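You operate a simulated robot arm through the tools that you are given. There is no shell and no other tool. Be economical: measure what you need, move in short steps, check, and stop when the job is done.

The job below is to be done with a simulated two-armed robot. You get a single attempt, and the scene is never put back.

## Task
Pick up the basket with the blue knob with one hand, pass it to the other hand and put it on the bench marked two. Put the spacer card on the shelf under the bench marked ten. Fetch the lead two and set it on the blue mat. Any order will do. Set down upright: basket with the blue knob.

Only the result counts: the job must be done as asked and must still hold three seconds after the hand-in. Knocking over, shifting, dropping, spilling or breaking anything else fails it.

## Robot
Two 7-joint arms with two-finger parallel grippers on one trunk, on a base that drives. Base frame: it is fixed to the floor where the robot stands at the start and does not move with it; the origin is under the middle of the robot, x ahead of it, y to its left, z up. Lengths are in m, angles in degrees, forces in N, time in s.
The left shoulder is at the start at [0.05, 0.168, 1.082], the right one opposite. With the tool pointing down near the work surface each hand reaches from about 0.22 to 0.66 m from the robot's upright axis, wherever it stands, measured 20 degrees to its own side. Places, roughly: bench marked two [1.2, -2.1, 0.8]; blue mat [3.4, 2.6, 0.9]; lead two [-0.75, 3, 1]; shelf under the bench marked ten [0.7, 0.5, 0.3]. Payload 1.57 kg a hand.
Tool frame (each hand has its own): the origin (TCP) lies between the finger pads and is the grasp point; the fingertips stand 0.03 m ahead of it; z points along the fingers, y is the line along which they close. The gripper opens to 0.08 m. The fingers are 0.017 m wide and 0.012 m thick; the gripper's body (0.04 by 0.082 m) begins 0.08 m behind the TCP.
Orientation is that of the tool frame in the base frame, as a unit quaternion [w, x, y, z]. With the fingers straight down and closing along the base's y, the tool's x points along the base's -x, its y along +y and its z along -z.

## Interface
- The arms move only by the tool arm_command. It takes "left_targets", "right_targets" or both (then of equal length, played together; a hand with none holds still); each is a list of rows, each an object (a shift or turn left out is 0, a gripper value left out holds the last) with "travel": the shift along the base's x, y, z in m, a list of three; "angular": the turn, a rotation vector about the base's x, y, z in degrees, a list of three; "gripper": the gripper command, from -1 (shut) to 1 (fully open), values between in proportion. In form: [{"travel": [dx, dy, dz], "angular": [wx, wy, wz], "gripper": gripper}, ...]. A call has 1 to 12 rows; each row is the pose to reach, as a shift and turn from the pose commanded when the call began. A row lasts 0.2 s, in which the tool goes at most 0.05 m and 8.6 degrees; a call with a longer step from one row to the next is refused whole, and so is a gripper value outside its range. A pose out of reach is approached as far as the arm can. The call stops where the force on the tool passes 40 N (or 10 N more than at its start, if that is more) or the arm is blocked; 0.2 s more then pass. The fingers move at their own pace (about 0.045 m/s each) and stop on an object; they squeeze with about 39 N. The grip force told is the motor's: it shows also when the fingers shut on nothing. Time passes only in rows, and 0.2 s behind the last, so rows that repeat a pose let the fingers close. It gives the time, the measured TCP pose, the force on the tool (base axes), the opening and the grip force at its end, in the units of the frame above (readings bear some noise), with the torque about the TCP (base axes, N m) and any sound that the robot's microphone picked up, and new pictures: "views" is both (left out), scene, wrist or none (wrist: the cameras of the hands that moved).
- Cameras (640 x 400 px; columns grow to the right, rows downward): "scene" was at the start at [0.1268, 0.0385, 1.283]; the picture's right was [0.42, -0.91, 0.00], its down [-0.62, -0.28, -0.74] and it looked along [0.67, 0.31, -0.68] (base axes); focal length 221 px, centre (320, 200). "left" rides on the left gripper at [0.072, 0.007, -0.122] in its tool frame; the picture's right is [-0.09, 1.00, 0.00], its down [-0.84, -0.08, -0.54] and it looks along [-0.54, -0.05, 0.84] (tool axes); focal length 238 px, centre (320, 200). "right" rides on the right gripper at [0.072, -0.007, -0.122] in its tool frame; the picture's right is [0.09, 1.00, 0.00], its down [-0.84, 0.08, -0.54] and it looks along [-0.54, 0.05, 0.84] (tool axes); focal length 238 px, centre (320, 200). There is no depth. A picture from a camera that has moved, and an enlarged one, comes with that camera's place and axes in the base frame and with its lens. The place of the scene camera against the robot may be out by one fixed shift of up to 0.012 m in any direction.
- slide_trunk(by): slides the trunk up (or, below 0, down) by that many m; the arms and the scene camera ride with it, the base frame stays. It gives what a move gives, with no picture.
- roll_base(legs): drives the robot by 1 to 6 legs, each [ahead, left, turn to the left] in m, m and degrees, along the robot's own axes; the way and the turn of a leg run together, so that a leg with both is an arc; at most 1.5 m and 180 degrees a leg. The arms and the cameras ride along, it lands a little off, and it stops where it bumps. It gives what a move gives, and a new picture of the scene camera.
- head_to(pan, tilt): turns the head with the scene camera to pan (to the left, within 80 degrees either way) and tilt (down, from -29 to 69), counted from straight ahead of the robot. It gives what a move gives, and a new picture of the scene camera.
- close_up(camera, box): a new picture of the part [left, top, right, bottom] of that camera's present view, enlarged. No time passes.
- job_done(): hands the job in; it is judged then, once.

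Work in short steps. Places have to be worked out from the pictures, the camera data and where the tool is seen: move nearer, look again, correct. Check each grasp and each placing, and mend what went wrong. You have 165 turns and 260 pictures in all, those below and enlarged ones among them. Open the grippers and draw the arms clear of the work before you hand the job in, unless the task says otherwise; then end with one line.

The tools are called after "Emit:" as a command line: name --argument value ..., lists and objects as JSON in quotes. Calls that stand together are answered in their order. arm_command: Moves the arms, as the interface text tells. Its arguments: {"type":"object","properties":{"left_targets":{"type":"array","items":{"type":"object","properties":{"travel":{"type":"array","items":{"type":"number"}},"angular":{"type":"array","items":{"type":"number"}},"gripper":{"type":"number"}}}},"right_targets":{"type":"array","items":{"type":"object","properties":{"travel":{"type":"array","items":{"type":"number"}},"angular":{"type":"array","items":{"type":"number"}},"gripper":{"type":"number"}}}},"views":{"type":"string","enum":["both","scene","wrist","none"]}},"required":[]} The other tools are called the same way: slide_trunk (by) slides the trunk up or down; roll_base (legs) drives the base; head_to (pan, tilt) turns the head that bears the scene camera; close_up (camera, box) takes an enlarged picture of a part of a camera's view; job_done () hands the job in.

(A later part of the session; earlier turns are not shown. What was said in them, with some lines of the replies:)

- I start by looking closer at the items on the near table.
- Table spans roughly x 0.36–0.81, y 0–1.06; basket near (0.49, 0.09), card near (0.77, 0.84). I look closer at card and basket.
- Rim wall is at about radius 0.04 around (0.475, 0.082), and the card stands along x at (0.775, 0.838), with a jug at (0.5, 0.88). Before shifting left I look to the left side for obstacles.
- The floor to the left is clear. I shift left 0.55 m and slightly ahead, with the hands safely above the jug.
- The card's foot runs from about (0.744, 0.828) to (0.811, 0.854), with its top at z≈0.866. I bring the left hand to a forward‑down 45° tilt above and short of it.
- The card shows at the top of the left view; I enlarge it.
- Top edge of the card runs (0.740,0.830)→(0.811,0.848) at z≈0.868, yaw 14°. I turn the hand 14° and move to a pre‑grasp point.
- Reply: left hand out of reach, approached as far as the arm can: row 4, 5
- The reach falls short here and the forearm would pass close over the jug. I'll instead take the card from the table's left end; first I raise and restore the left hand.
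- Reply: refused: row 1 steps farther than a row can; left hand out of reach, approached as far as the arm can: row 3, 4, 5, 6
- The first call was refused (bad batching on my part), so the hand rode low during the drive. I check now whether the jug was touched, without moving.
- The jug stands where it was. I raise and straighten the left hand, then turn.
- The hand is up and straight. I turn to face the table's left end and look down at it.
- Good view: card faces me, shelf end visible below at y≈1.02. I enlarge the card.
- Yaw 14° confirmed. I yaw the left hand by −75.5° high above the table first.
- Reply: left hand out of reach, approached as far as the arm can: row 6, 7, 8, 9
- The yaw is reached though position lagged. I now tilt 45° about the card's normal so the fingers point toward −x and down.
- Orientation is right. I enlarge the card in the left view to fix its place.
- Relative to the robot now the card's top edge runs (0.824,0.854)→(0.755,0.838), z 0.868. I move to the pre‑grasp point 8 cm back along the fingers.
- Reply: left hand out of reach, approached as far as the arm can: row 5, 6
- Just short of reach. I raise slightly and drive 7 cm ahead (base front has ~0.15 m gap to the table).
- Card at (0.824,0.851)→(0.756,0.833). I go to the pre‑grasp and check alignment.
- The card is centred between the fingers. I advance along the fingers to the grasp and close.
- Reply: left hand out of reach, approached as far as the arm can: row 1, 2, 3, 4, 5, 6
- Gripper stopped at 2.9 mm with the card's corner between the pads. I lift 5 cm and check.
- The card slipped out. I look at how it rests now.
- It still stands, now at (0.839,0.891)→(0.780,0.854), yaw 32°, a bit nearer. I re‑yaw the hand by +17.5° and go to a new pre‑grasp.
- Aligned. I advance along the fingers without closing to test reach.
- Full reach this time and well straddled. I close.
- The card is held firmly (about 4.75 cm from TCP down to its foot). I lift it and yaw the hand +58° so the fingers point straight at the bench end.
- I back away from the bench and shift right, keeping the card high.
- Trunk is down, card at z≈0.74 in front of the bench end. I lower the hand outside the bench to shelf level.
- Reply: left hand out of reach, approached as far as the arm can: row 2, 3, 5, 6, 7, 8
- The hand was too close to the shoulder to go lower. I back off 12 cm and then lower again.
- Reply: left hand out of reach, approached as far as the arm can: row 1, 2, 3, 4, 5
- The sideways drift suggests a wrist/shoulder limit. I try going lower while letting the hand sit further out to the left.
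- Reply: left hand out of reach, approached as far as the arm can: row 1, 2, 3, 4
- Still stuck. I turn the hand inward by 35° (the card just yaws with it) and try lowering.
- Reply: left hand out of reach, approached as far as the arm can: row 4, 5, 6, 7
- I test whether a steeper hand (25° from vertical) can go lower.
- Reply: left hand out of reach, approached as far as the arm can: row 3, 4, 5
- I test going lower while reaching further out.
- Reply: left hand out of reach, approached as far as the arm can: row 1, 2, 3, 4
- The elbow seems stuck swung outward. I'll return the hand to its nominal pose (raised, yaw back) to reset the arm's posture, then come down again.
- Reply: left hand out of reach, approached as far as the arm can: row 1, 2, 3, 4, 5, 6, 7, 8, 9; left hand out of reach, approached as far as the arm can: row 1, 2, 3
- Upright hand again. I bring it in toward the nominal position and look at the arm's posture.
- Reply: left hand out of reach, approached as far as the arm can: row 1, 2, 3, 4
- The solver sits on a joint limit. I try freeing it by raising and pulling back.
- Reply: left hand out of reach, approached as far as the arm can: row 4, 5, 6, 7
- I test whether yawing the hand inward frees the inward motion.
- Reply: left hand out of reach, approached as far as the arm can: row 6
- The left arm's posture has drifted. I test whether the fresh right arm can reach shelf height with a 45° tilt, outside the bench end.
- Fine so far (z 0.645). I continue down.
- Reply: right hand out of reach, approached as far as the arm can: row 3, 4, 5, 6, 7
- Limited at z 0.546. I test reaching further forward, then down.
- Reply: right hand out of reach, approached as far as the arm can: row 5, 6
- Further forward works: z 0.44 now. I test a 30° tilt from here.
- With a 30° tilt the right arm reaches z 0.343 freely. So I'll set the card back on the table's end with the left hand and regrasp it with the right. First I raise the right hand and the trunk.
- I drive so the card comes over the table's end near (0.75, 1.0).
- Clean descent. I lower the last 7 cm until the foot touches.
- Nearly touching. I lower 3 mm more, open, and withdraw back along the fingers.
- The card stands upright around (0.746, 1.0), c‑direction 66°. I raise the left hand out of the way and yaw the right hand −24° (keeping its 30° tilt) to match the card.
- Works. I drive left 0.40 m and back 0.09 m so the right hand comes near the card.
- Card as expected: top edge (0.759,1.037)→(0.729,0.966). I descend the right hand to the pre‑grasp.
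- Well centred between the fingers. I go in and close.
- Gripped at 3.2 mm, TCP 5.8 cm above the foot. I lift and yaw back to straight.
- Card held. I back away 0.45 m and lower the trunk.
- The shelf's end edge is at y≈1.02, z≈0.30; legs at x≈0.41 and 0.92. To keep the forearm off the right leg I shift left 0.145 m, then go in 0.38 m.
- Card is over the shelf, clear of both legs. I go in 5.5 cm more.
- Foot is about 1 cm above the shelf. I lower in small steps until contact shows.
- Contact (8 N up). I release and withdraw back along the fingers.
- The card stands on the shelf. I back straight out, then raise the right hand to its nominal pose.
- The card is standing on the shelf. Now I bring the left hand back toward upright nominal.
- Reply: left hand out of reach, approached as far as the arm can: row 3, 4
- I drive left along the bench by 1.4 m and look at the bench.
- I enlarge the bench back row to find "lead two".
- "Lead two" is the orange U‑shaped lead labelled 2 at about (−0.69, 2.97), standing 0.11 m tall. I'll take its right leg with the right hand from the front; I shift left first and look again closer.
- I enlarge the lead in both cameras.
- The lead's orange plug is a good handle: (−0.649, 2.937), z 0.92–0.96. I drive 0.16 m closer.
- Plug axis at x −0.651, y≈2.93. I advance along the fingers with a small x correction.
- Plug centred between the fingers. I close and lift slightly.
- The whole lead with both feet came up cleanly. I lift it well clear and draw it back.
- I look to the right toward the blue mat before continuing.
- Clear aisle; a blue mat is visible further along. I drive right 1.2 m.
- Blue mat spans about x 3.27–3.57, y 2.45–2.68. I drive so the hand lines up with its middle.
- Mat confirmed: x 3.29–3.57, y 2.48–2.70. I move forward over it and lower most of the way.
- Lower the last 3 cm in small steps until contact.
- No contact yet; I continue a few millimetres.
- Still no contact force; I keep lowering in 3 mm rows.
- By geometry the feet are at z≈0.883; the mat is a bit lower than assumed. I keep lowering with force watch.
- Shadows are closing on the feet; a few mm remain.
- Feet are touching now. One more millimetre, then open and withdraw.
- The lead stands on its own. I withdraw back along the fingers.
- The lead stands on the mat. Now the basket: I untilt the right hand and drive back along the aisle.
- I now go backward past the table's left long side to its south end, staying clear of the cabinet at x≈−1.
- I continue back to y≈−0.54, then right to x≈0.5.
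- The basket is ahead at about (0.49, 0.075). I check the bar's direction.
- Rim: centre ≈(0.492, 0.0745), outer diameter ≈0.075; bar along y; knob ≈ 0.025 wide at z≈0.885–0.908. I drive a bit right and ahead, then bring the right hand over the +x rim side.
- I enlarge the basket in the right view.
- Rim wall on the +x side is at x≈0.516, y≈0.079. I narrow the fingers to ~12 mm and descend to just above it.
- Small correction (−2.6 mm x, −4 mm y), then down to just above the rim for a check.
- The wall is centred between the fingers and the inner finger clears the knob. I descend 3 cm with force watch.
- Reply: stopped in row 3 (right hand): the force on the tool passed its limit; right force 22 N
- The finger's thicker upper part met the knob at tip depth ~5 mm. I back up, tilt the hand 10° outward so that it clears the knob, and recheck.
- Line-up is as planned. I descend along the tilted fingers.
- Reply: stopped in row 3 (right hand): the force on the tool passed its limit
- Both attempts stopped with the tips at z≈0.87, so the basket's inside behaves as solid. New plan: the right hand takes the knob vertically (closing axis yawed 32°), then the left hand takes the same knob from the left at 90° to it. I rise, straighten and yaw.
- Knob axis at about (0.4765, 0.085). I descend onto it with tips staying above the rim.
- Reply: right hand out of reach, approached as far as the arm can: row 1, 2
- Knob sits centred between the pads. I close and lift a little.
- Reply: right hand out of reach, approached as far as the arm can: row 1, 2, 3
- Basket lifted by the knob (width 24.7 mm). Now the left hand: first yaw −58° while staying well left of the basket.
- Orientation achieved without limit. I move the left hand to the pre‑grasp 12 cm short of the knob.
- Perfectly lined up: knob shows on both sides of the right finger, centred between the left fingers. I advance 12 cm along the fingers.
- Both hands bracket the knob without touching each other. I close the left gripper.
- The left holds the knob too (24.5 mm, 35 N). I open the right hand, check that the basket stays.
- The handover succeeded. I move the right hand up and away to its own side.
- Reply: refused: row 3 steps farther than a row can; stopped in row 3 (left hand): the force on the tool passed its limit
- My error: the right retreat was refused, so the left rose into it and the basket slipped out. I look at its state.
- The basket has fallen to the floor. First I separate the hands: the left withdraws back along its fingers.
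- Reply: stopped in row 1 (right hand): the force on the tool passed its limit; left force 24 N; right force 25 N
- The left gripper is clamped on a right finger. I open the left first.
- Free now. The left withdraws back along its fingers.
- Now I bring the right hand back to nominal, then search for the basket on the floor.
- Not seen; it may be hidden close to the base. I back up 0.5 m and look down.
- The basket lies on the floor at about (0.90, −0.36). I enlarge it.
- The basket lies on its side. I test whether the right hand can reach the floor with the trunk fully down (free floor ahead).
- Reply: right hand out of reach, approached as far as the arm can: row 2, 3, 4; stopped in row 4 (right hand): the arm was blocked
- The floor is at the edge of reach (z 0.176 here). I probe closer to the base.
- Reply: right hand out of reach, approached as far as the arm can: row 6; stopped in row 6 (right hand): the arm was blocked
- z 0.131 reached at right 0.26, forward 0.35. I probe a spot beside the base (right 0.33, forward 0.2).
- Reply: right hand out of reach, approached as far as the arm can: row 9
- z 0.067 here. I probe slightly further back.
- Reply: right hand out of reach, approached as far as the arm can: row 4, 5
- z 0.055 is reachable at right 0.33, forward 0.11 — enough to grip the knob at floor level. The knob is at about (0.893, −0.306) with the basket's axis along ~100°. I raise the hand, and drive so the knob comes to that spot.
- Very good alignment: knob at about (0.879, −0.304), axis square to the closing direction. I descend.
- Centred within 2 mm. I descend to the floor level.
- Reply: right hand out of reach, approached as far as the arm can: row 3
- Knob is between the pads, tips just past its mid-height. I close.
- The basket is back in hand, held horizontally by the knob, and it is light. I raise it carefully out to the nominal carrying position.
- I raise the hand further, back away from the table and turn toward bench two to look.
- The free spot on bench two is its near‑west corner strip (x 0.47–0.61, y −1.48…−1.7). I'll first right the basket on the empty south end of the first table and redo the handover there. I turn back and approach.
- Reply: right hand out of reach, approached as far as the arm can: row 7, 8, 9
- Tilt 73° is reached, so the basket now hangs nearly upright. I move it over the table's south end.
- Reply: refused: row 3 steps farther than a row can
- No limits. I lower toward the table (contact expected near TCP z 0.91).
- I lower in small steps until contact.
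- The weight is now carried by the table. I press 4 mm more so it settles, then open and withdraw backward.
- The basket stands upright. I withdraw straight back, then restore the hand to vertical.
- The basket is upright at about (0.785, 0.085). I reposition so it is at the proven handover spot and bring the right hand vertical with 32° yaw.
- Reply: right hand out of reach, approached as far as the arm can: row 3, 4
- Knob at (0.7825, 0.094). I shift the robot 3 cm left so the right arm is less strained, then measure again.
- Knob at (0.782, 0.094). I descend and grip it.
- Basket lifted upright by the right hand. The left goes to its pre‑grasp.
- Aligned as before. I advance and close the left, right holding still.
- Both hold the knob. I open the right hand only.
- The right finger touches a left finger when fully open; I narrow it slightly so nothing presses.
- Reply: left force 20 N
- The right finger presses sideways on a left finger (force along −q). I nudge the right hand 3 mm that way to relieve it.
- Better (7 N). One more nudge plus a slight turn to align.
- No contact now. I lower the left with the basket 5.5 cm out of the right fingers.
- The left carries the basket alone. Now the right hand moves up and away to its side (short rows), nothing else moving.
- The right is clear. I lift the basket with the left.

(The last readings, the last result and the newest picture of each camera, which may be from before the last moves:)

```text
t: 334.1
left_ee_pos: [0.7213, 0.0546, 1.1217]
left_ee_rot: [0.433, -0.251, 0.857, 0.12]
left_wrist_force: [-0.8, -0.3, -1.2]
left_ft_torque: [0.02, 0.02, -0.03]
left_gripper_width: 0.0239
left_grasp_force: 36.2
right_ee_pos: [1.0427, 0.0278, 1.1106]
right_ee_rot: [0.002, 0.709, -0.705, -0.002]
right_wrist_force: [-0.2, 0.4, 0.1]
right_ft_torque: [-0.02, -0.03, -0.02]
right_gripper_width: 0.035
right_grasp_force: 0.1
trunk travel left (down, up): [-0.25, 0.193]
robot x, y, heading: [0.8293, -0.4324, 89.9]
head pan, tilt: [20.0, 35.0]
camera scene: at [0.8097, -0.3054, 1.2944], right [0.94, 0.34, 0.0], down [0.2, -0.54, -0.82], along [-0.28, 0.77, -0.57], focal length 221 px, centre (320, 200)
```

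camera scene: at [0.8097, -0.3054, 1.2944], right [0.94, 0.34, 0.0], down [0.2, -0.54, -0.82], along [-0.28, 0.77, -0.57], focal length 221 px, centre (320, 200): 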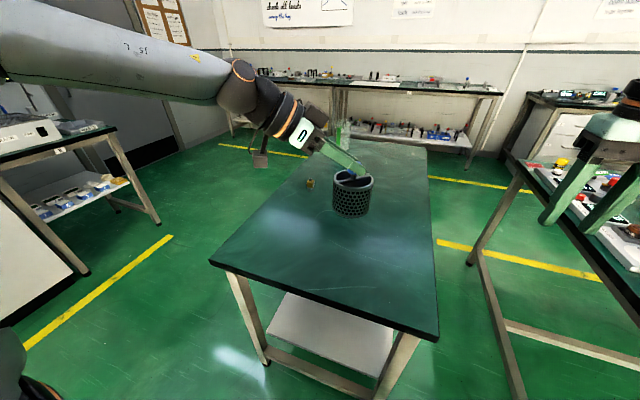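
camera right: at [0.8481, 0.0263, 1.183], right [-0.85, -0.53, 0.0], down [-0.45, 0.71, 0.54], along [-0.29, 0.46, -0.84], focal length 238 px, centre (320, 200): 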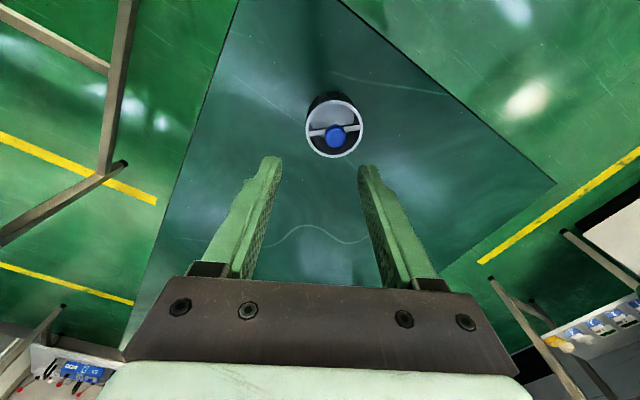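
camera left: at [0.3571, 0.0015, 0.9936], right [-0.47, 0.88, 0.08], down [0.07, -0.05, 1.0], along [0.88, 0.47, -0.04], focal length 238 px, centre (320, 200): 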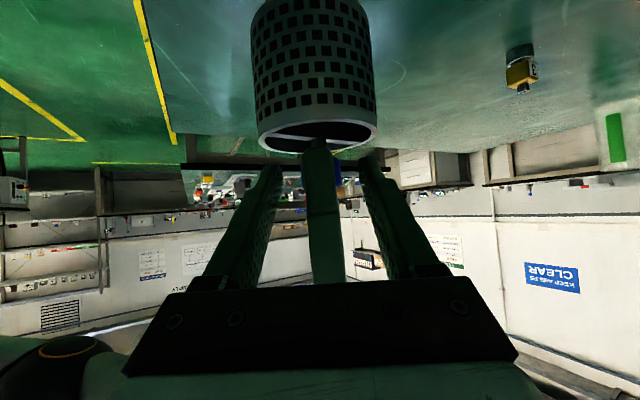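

Now I back off, shift west, and turn to face east beside bench two's west end.

Emit:
roll_base --legs '[[-0.4, 0, 0], [0, 0.81, 0], [0, 0, -90]]'

Emit:
head_to --pan -45 --tilt 35

```text
t: 344.3
left_ee_pos: [0.5055, -0.726, 1.1214]
left_ee_rot: [0.392, 0.429, 0.783, -0.222]
left_wrist_force: [-0.3, -1.4, -1.5]
left_ft_torque: [-0.01, 0.04, 0.0]
left_gripper_width: 0.0233
left_grasp_force: 35.3
right_ee_pos: [0.4777, -1.0478, 1.1101]
right_ee_rot: [0.001, -0.001, 1.0, 0.003]
right_wrist_force: [-0.3, -0.4, 0.5]
right_ft_torque: [0.0, 0.0, -0.01]
right_gripper_width: 0.0355
right_grasp_force: 0.1
trunk travel left (down, up): [-0.25, 0.193]
robot x, y, heading: [0.0215, -0.827, -0.3]
head pan, tilt: [20.0, 35.0]
camera scene: at [0.1519, -0.7983, 1.2945], right [0.34, -0.94, 0.0], down [-0.54, -0.19, -0.82], along [0.77, 0.28, -0.57], focal length 221 px, centre (320, 200)
```

scene: 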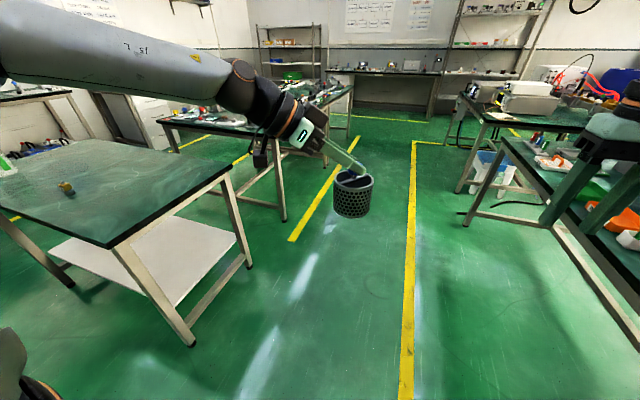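

```text
t: 345.7
left_ee_pos: [0.5047, -0.7262, 1.1224]
left_ee_rot: [0.391, 0.43, 0.783, -0.223]
left_wrist_force: [-0.4, -0.8, -0.8]
left_ft_torque: [-0.02, 0.02, 0.05]
left_gripper_width: 0.0232
left_grasp_force: 35.6
right_ee_pos: [0.4772, -1.0477, 1.1105]
right_ee_rot: [0.002, -0.002, 1.0, 0.003]
right_wrist_force: [0.2, -0.1, 1.0]
right_ft_torque: [0.01, 0.04, 0.02]
right_gripper_width: 0.0354
right_grasp_force: 0.0
trunk travel left (down, up): [-0.25, 0.193]
robot x, y, heading: [0.0218, -0.832, -0.2]
head pan, tilt: [-45.0, 35.0]
camera scene: at [0.1312, -0.8906, 1.2945], right [-0.71, -0.71, 0.0], down [-0.4, 0.41, -0.82], along [0.58, -0.58, -0.57], focal length 221 px, centre (320, 200)
```

scene: 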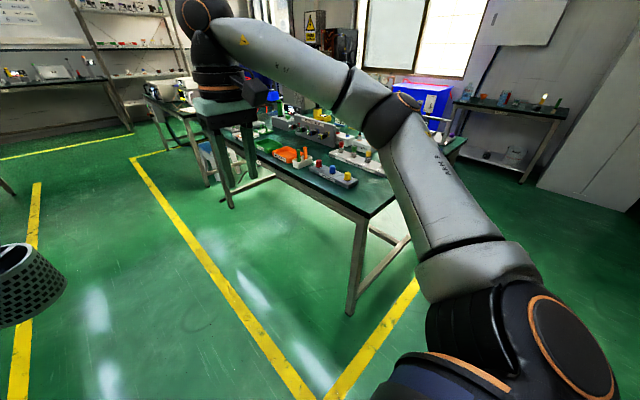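

The knob width reading is creeping slightly, so I proceed promptly. I retract the right hand a little, then drive south 0.82 m so the basket is over the free corner strip.

Emit:
arm_command --right_targets '[{"travel": [-0.04, 0, 0.02]}, {"travel": [-0.08, 0, 0.05]}, {"travel": [-0.11, 0, 0.08]}]' --views "none"

Emit:
roll_base --legs '[[0, -0.82, 0]]'

Emit:
head_to --pan 0 --tilt 45

```text
t: 346.5
left_ee_pos: [0.505, -0.7257, 1.121]
left_ee_rot: [0.392, 0.43, 0.783, -0.222]
left_wrist_force: [0.5, 0.7, -1.0]
left_ft_torque: [-0.01, 0.01, -0.01]
left_gripper_width: 0.0231
left_grasp_force: 35.4
right_ee_pos: [0.3676, -1.046, 1.1917]
right_ee_rot: [0.001, -0.001, 1.0, 0.003]
right_wrist_force: [0.0, 0.1, 0.5]
right_ft_torque: [-0.01, -0.04, -0.02]
right_gripper_width: 0.0352
right_grasp_force: 0.0
trunk travel left (down, up): [-0.25, 0.193]
robot x, y, heading: [0.0189, -0.8355, -0.3]
head pan, tilt: [-45.0, 35.0]
```

```text
t: 350.9
left_ee_pos: [0.5064, -1.546, 1.1214]
left_ee_rot: [0.393, 0.425, 0.785, -0.221]
left_wrist_force: [0.3, 0.2, -0.8]
left_ft_torque: [0.01, 0.03, -0.01]
left_gripper_width: 0.0231
left_grasp_force: 35.4
right_ee_pos: [0.3727, -1.8671, 1.1912]
right_ee_rot: [0.0, -0.007, 1.0, 0.003]
right_wrist_force: [-0.3, 0.0, 0.9]
right_ft_torque: [0.03, 0.0, -0.04]
right_gripper_width: 0.0351
right_grasp_force: 0.1
trunk travel left (down, up): [-0.25, 0.193]
robot x, y, heading: [0.0186, -1.659, 0.3]
head pan, tilt: [-45.0, 35.0]
camera scene: at [0.1342, -1.7147, 1.2945], right [-0.7, -0.71, 0.0], down [-0.41, 0.4, -0.82], along [0.58, -0.57, -0.57], focal length 221 px, centre (320, 200)
```

scene: 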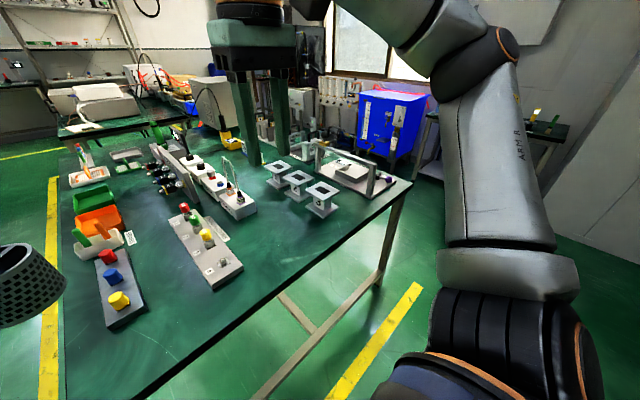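

```text
t: 352.0
left_ee_pos: [0.5072, -1.5456, 1.122]
left_ee_rot: [0.393, 0.426, 0.785, -0.221]
left_wrist_force: [-0.7, 0.2, -0.5]
left_ft_torque: [0.0, 0.0, 0.0]
left_gripper_width: 0.0232
left_grasp_force: 35.8
right_ee_pos: [0.3726, -1.8681, 1.1927]
right_ee_rot: [0.002, -0.007, 1.0, 0.003]
right_wrist_force: [0.2, 0.4, 1.2]
right_ft_torque: [0.01, 0.01, -0.01]
right_gripper_width: 0.0352
right_grasp_force: 0.0
trunk travel left (down, up): [-0.25, 0.193]
robot x, y, heading: [0.0171, -1.6558, 0.6]
head pan, tilt: [0.0, 45.0]
camera scene: at [0.1527, -1.6521, 1.2797], right [0.01, -1.0, 0.0], down [-0.71, -0.01, -0.71], along [0.71, 0.01, -0.71], focal length 221 px, centre (320, 200)
```

scene: 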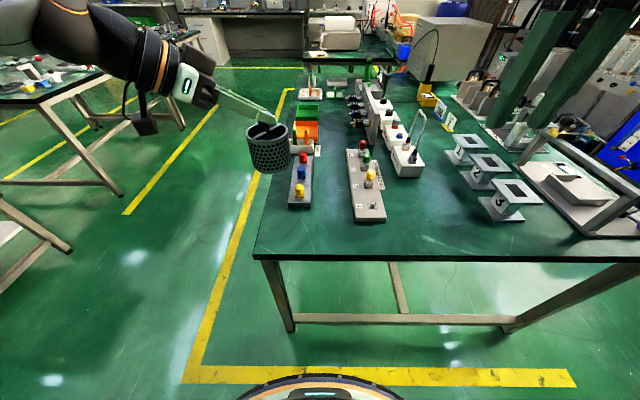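

Clear view: the open spot in front of the two block trays is around (0.525, −1.63). I shift 7 cm right and lower most of the way.

Emit:
roll_base --legs '[[0.01, -0.07, -0.5]]'

Emit:
arm_command --left_targets '[{"travel": [0, 0, -0.045]}, {"travel": [0, 0, -0.09]}, {"travel": [0, 0, -0.135]}, {"travel": [0, 0, -0.165]}]' --views "none"

Emit:
close_up --camera "scene" --box '[210, 100, 410, 260]'

```text
t: 353.0
left_ee_pos: [0.5167, -1.6198, 1.1216]
left_ee_rot: [0.391, 0.429, 0.784, -0.221]
left_wrist_force: [0.8, 0.2, -0.4]
left_ft_torque: [0.05, -0.02, 0.01]
left_gripper_width: 0.0231
left_grasp_force: 35.8
right_ee_pos: [0.3816, -1.9406, 1.1924]
right_ee_rot: [0.002, -0.004, 1.0, 0.004]
right_wrist_force: [-0.4, -0.8, -0.1]
right_ft_torque: [0.06, 0.01, 0.04]
right_gripper_width: 0.0351
right_grasp_force: 0.2
trunk travel left (down, up): [-0.25, 0.193]
robot x, y, heading: [0.0317, -1.7257, 0.1]
head pan, tilt: [0.0, 45.0]
camera scene: at [0.1631, -1.7233, 1.2796], right [0.0, -1.0, 0.0], down [-0.71, 0.0, -0.71], along [0.71, 0.0, -0.71], focal length 221 px, centre (320, 200)
```

scene: 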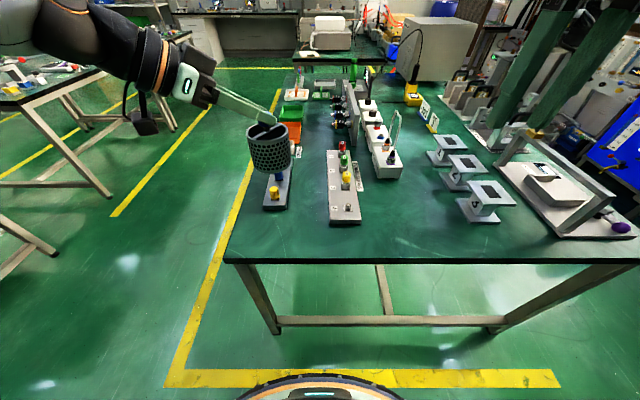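

```text
t: 354.0
left_ee_pos: [0.5179, -1.6205, 0.9564]
left_ee_rot: [0.392, 0.429, 0.783, -0.222]
left_wrist_force: [1.1, 0.1, -0.2]
left_ft_torque: [-0.01, 0.05, 0.0]
left_gripper_width: 0.0232
left_grasp_force: 35.1
right_ee_pos: [0.3802, -1.9407, 1.1923]
right_ee_rot: [0.001, -0.003, 1.0, 0.002]
right_wrist_force: [0.3, -0.3, 0.1]
right_ft_torque: [0.02, -0.04, 0.0]
right_gripper_width: 0.0351
right_grasp_force: 0.0
trunk travel left (down, up): [-0.25, 0.193]
robot x, y, heading: [0.028, -1.7257, -0.0]
head pan, tilt: [0.0, 45.0]
```

```text
2.50 times, centred on (310, 180) of scene
camera zoom: at [0.1631, -1.7223, 1.2797], right [0.0, -1.0, 0.0], down [-0.71, 0.0, -0.71], along [0.71, 0.0, -0.71], focal length 551 px, centre (345, 250)
```

zoom: 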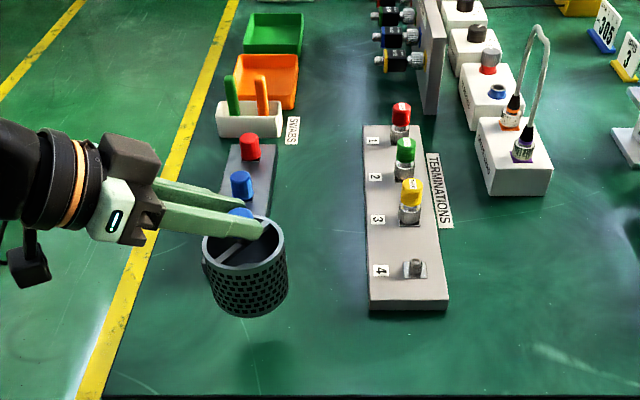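

The basket hovers in front of the tray with clearance. I lower to just above the bench.

Emit:
arm_command --left_targets '[{"travel": [0, 0, -0.02]}, {"travel": [0, 0, -0.035]}, {"travel": [0, 0, -0.042]}, {"travel": [0, 0, -0.047]}]' --views "none"

Emit:
close_up --camera "scene" --box '[210, 140, 410, 300]'

```text
t: 355.0
left_ee_pos: [0.5176, -1.6196, 0.9093]
left_ee_rot: [0.393, 0.428, 0.783, -0.222]
left_wrist_force: [-1.3, 0.4, -1.0]
left_ft_torque: [0.05, 0.02, -0.03]
left_gripper_width: 0.0231
left_grasp_force: 35.6
right_ee_pos: [0.3805, -1.9411, 1.1917]
right_ee_rot: [0.001, -0.003, 1.0, 0.003]
right_wrist_force: [0.8, -0.1, -0.5]
right_ft_torque: [-0.04, -0.02, 0.02]
right_gripper_width: 0.0353
right_grasp_force: 0.0
trunk travel left (down, up): [-0.25, 0.193]
robot x, y, heading: [0.0263, -1.7232, -0.1]
head pan, tilt: [0.0, 45.0]
```

```text
2.50 times, centred on (310, 220) of scene
camera zoom: at [0.163, -1.7225, 1.2796], right [0.0, -1.0, 0.0], down [-0.71, 0.0, -0.71], along [0.71, 0.0, -0.71], focal length 551 px, centre (345, 150)
```

zoom: 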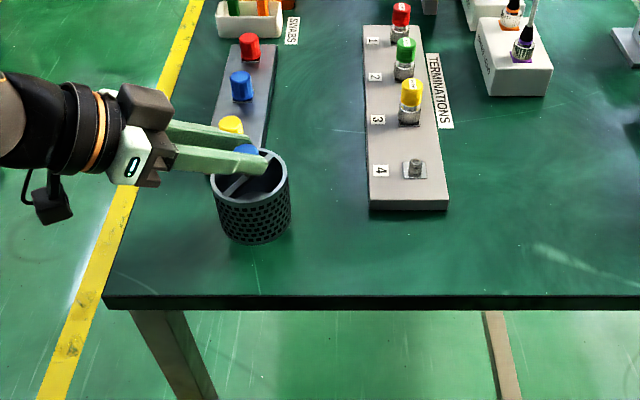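

Nearly down. I lower in 3 mm steps until the bench carries it.

Emit:
arm_command --left_targets '[{"travel": [0, 0, -0.003]}, {"travel": [0, 0, -0.006]}, {"travel": [0, 0, -0.009]}]' --views "none"

```text
t: 355.8
left_ee_pos: [0.5176, -1.6193, 0.9006]
left_ee_rot: [0.391, 0.429, 0.783, -0.222]
left_wrist_force: [0.1, -0.4, -1.5]
left_ft_torque: [0.02, 0.05, 0.02]
left_gripper_width: 0.0233
left_grasp_force: 35.5
right_ee_pos: [0.3822, -1.9398, 1.1918]
right_ee_rot: [0.001, -0.002, 1.0, 0.003]
right_wrist_force: [0.4, -0.1, 0.6]
right_ft_torque: [0.0, 0.01, -0.01]
right_gripper_width: 0.0356
right_grasp_force: 0.1
trunk travel left (down, up): [-0.25, 0.193]
robot x, y, heading: [0.0294, -1.7252, 0.0]
head pan, tilt: [0.0, 45.0]
```

Emit:
arm_command --left_targets '[{"travel": [0, 0, -0.003]}, {"travel": [0, 0, -0.006]}, {"travel": [0, 0, -0.009]}]' --views "none"

Emit:
close_up --camera "scene" --box '[250, 190, 350, 270]'

```text
t: 356.6
left_ee_pos: [0.5191, -1.619, 0.8911]
left_ee_rot: [0.392, 0.429, 0.783, -0.222]
left_wrist_force: [0.7, 0.3, -1.7]
left_ft_torque: [0.01, 0.02, 0.03]
left_gripper_width: 0.0229
left_grasp_force: 35.7
right_ee_pos: [0.3805, -1.9401, 1.1911]
right_ee_rot: [0.001, -0.003, 1.0, 0.002]
right_wrist_force: [0.0, 0.1, -0.3]
right_ft_torque: [0.0, -0.03, 0.03]
right_gripper_width: 0.0353
right_grasp_force: 0.0
trunk travel left (down, up): [-0.25, 0.193]
robot x, y, heading: [0.0292, -1.7285, 0.2]
head pan, tilt: [0.0, 45.0]
```

```text
5.00 times, centred on (300, 230) of scene
camera zoom: at [0.163, -1.7225, 1.2796], right [0.0, -1.0, 0.0], down [-0.71, 0.0, -0.71], along [0.71, 0.0, -0.71], focal length 1103 px, centre (420, 50)
```

zoom: 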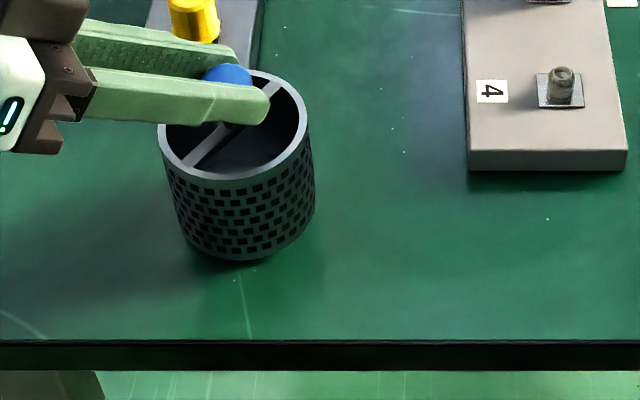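

Still hanging by a few mm. I continue.

Emit:
arm_command --left_targets '[{"travel": [0, 0, -0.003]}, {"travel": [0, 0, -0.006]}, {"travel": [0, 0, -0.009]}]' --views "none"

Emit:
close_up --camera "scene" --box '[250, 190, 350, 270]'

```text
t: 357.4
left_ee_pos: [0.5174, -1.62, 0.8872]
left_ee_rot: [0.397, 0.429, 0.78, -0.222]
left_wrist_force: [-5.7, 6.0, 26.6]
left_ft_torque: [0.26, 0.06, -0.03]
left_gripper_width: 0.023
left_grasp_force: 35.8
right_ee_pos: [0.3777, -1.9408, 1.1928]
right_ee_rot: [0.002, -0.002, 1.0, 0.003]
right_wrist_force: [0.9, 0.2, -0.3]
right_ft_torque: [0.01, 0.0, -0.01]
right_gripper_width: 0.0353
right_grasp_force: 0.0
trunk travel left (down, up): [-0.25, 0.193]
robot x, y, heading: [0.0327, -1.7243, -0.2]
head pan, tilt: [0.0, 45.0]
```

```text
5.00 times, centred on (300, 230) of scene
camera zoom: at [0.1602, -1.7224, 1.2805], right [0.0, -1.0, 0.0], down [-0.71, 0.0, -0.71], along [0.71, 0.0, -0.71], focal length 1103 px, centre (420, 50)
```

zoom: 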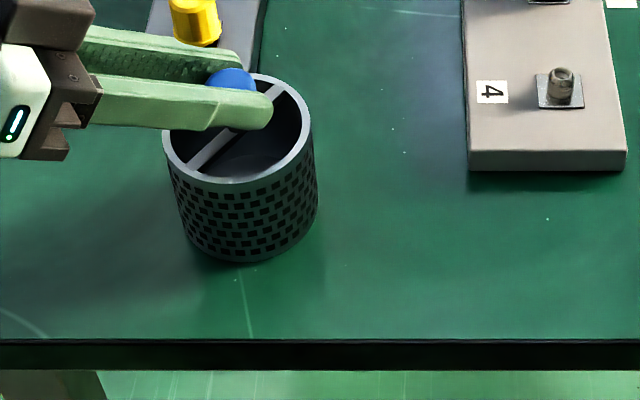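

Firm contact. I ease back up by 4 mm to remove the press, then open.

Emit:
arm_command --left_targets '[{"travel": [0, 0, 0.005]}, {"travel": [0, 0, 0.005]}, {"travel": [0, 0, 0.005], "gripper": -0.3}, {"travel": [0, 0, 0.005], "gripper": 0.0}, {"travel": [0, 0, 0.005], "gripper": 0.2}]' --views "none"

Emit:
close_up --camera "scene" --box '[240, 170, 340, 250]'

```text
t: 358.6
left_ee_pos: [0.5171, -1.6204, 0.8864]
left_ee_rot: [0.392, 0.428, 0.783, -0.222]
left_wrist_force: [-0.2, -0.5, -0.1]
left_ft_torque: [-0.02, 0.02, 0.0]
left_gripper_width: 0.0477
left_grasp_force: 0.1
right_ee_pos: [0.3819, -1.9407, 1.1904]
right_ee_rot: [0.001, -0.002, 1.0, 0.002]
right_wrist_force: [-0.2, 0.1, -0.3]
right_ft_torque: [0.01, 0.0, 0.03]
right_gripper_width: 0.035
right_grasp_force: 0.0
trunk travel left (down, up): [-0.25, 0.193]
robot x, y, heading: [0.0289, -1.7235, 0.2]
head pan, tilt: [0.0, 45.0]
```

```text
5.00 times, centred on (290, 210) of scene
camera zoom: at [0.1628, -1.7225, 1.2796], right [0.0, -1.0, 0.0], down [-0.71, 0.0, -0.71], along [0.71, 0.0, -0.71], focal length 1103 px, centre (470, 150)
```

zoom: 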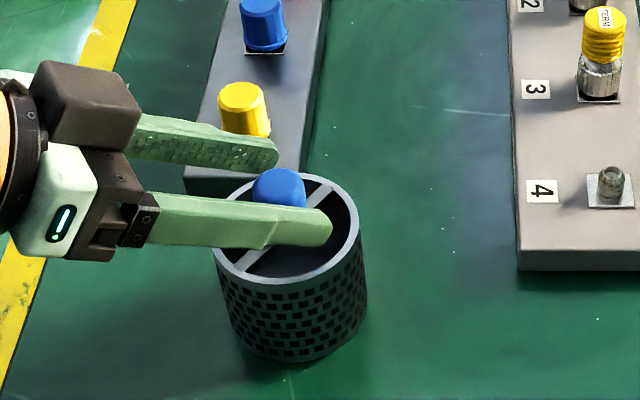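

The basket stands upright on the bench. I withdraw the left hand back along its fingers.

Emit:
arm_command --left_targets '[{"travel": [-0.017, 0.027, 0.0237]}, {"travel": [-0.034, 0.055, 0.047]}, {"travel": [-0.051, 0.082, 0.071]}, {"travel": [-0.068, 0.109, 0.1]}, {"travel": [-0.085, 0.12, 0.14]}, {"travel": [-0.1, 0.13, 0.18]}]' --views "none"

Emit:
roll_base --legs '[[-0.25, 0, 0]]'

Emit:
close_up --camera "scene" --box '[200, 60, 440, 240]'

```text
t: 360.0
left_ee_pos: [0.4168, -1.4889, 1.0682]
left_ee_rot: [0.391, 0.428, 0.784, -0.223]
left_wrist_force: [0.4, 0.4, 0.0]
left_ft_torque: [0.0, -0.01, -0.01]
left_gripper_width: 0.0481
left_grasp_force: 0.1
right_ee_pos: [0.3808, -1.9407, 1.1923]
right_ee_rot: [0.001, -0.003, 1.0, 0.003]
right_wrist_force: [-0.5, 0.7, -0.5]
right_ft_torque: [-0.01, 0.02, -0.02]
right_gripper_width: 0.035
right_grasp_force: 0.1
trunk travel left (down, up): [-0.25, 0.193]
robot x, y, heading: [0.0313, -1.7261, 0.3]
head pan, tilt: [0.0, 45.0]
```

```text
t: 361.9
left_ee_pos: [0.1656, -1.4893, 1.0686]
left_ee_rot: [0.393, 0.428, 0.783, -0.222]
left_wrist_force: [-0.2, -0.2, -0.3]
left_ft_torque: [0.01, -0.01, 0.02]
left_gripper_width: 0.0479
left_grasp_force: 0.0
right_ee_pos: [0.1305, -1.9397, 1.1918]
right_ee_rot: [0.001, -0.003, 1.0, 0.003]
right_wrist_force: [-0.4, -0.9, 0.5]
right_ft_torque: [-0.01, 0.01, -0.01]
right_gripper_width: 0.0352
right_grasp_force: 0.1
trunk travel left (down, up): [-0.25, 0.193]
robot x, y, heading: [-0.219, -1.7264, 0.1]
head pan, tilt: [0.0, 45.0]
camera scene: at [-0.0881, -1.7225, 1.2797], right [0.0, -1.0, 0.0], down [-0.71, 0.0, -0.71], along [0.71, 0.0, -0.71], focal length 221 px, centre (320, 200)
```

scene: 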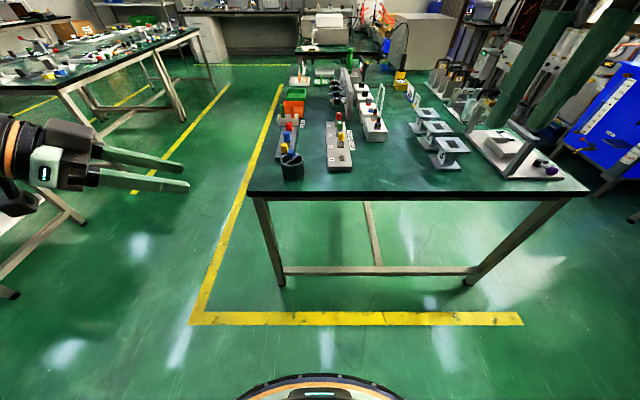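

```text
2.22 times, centred on (320, 150) of scene
camera zoom: at [-0.0881, -1.7225, 1.2797], right [0.0, -1.0, 0.0], down [-0.71, 0.0, -0.71], along [0.71, 0.0, -0.71], focal length 490 px, centre (320, 311)
```

zoom: 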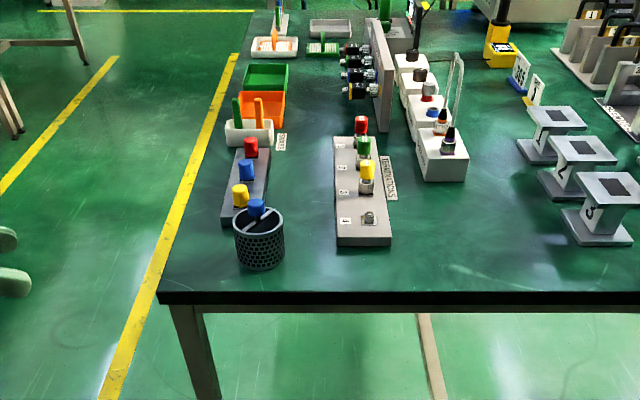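

The basket stands upright on bench two, hands are clear. I open both grippers fully, then hand in.

Emit:
arm_command --left_targets '[{"gripper": 1}, {"gripper": 1}, {"gripper": 1}]' --right_targets '[{"gripper": 1}, {"gripper": 1}, {"gripper": 1}]' --views "none"

Emit:
job_done

```text
t: 362.7
left_ee_pos: [0.1664, -1.4883, 1.0677]
left_ee_rot: [0.391, 0.429, 0.784, -0.222]
left_wrist_force: [-0.2, -0.5, 0.2]
left_ft_torque: [-0.02, 0.0, -0.01]
left_gripper_width: 0.08
left_grasp_force: 0.0
right_ee_pos: [0.1304, -1.9409, 1.1918]
right_ee_rot: [0.001, -0.003, 1.0, 0.003]
right_wrist_force: [0.2, -0.1, -0.9]
right_ft_torque: [0.02, 0.03, 0.02]
right_gripper_width: 0.0802
right_grasp_force: 0.1
trunk travel left (down, up): [-0.25, 0.193]
robot x, y, heading: [-0.223, -1.727, 0.1]
head pan, tilt: [0.0, 45.0]
```

```text
The job is handed in.
```

I handed the job in with all three items placed: the spacer card stands on the shelf under bench ten, lead two stands on the blue mat, and the basket was passed from right hand to left and stands upright on bench two. I dropped the basket onto the floor during a first handover, picked it up and redid the handover, and I chose bench two by its given position without seeing its label.
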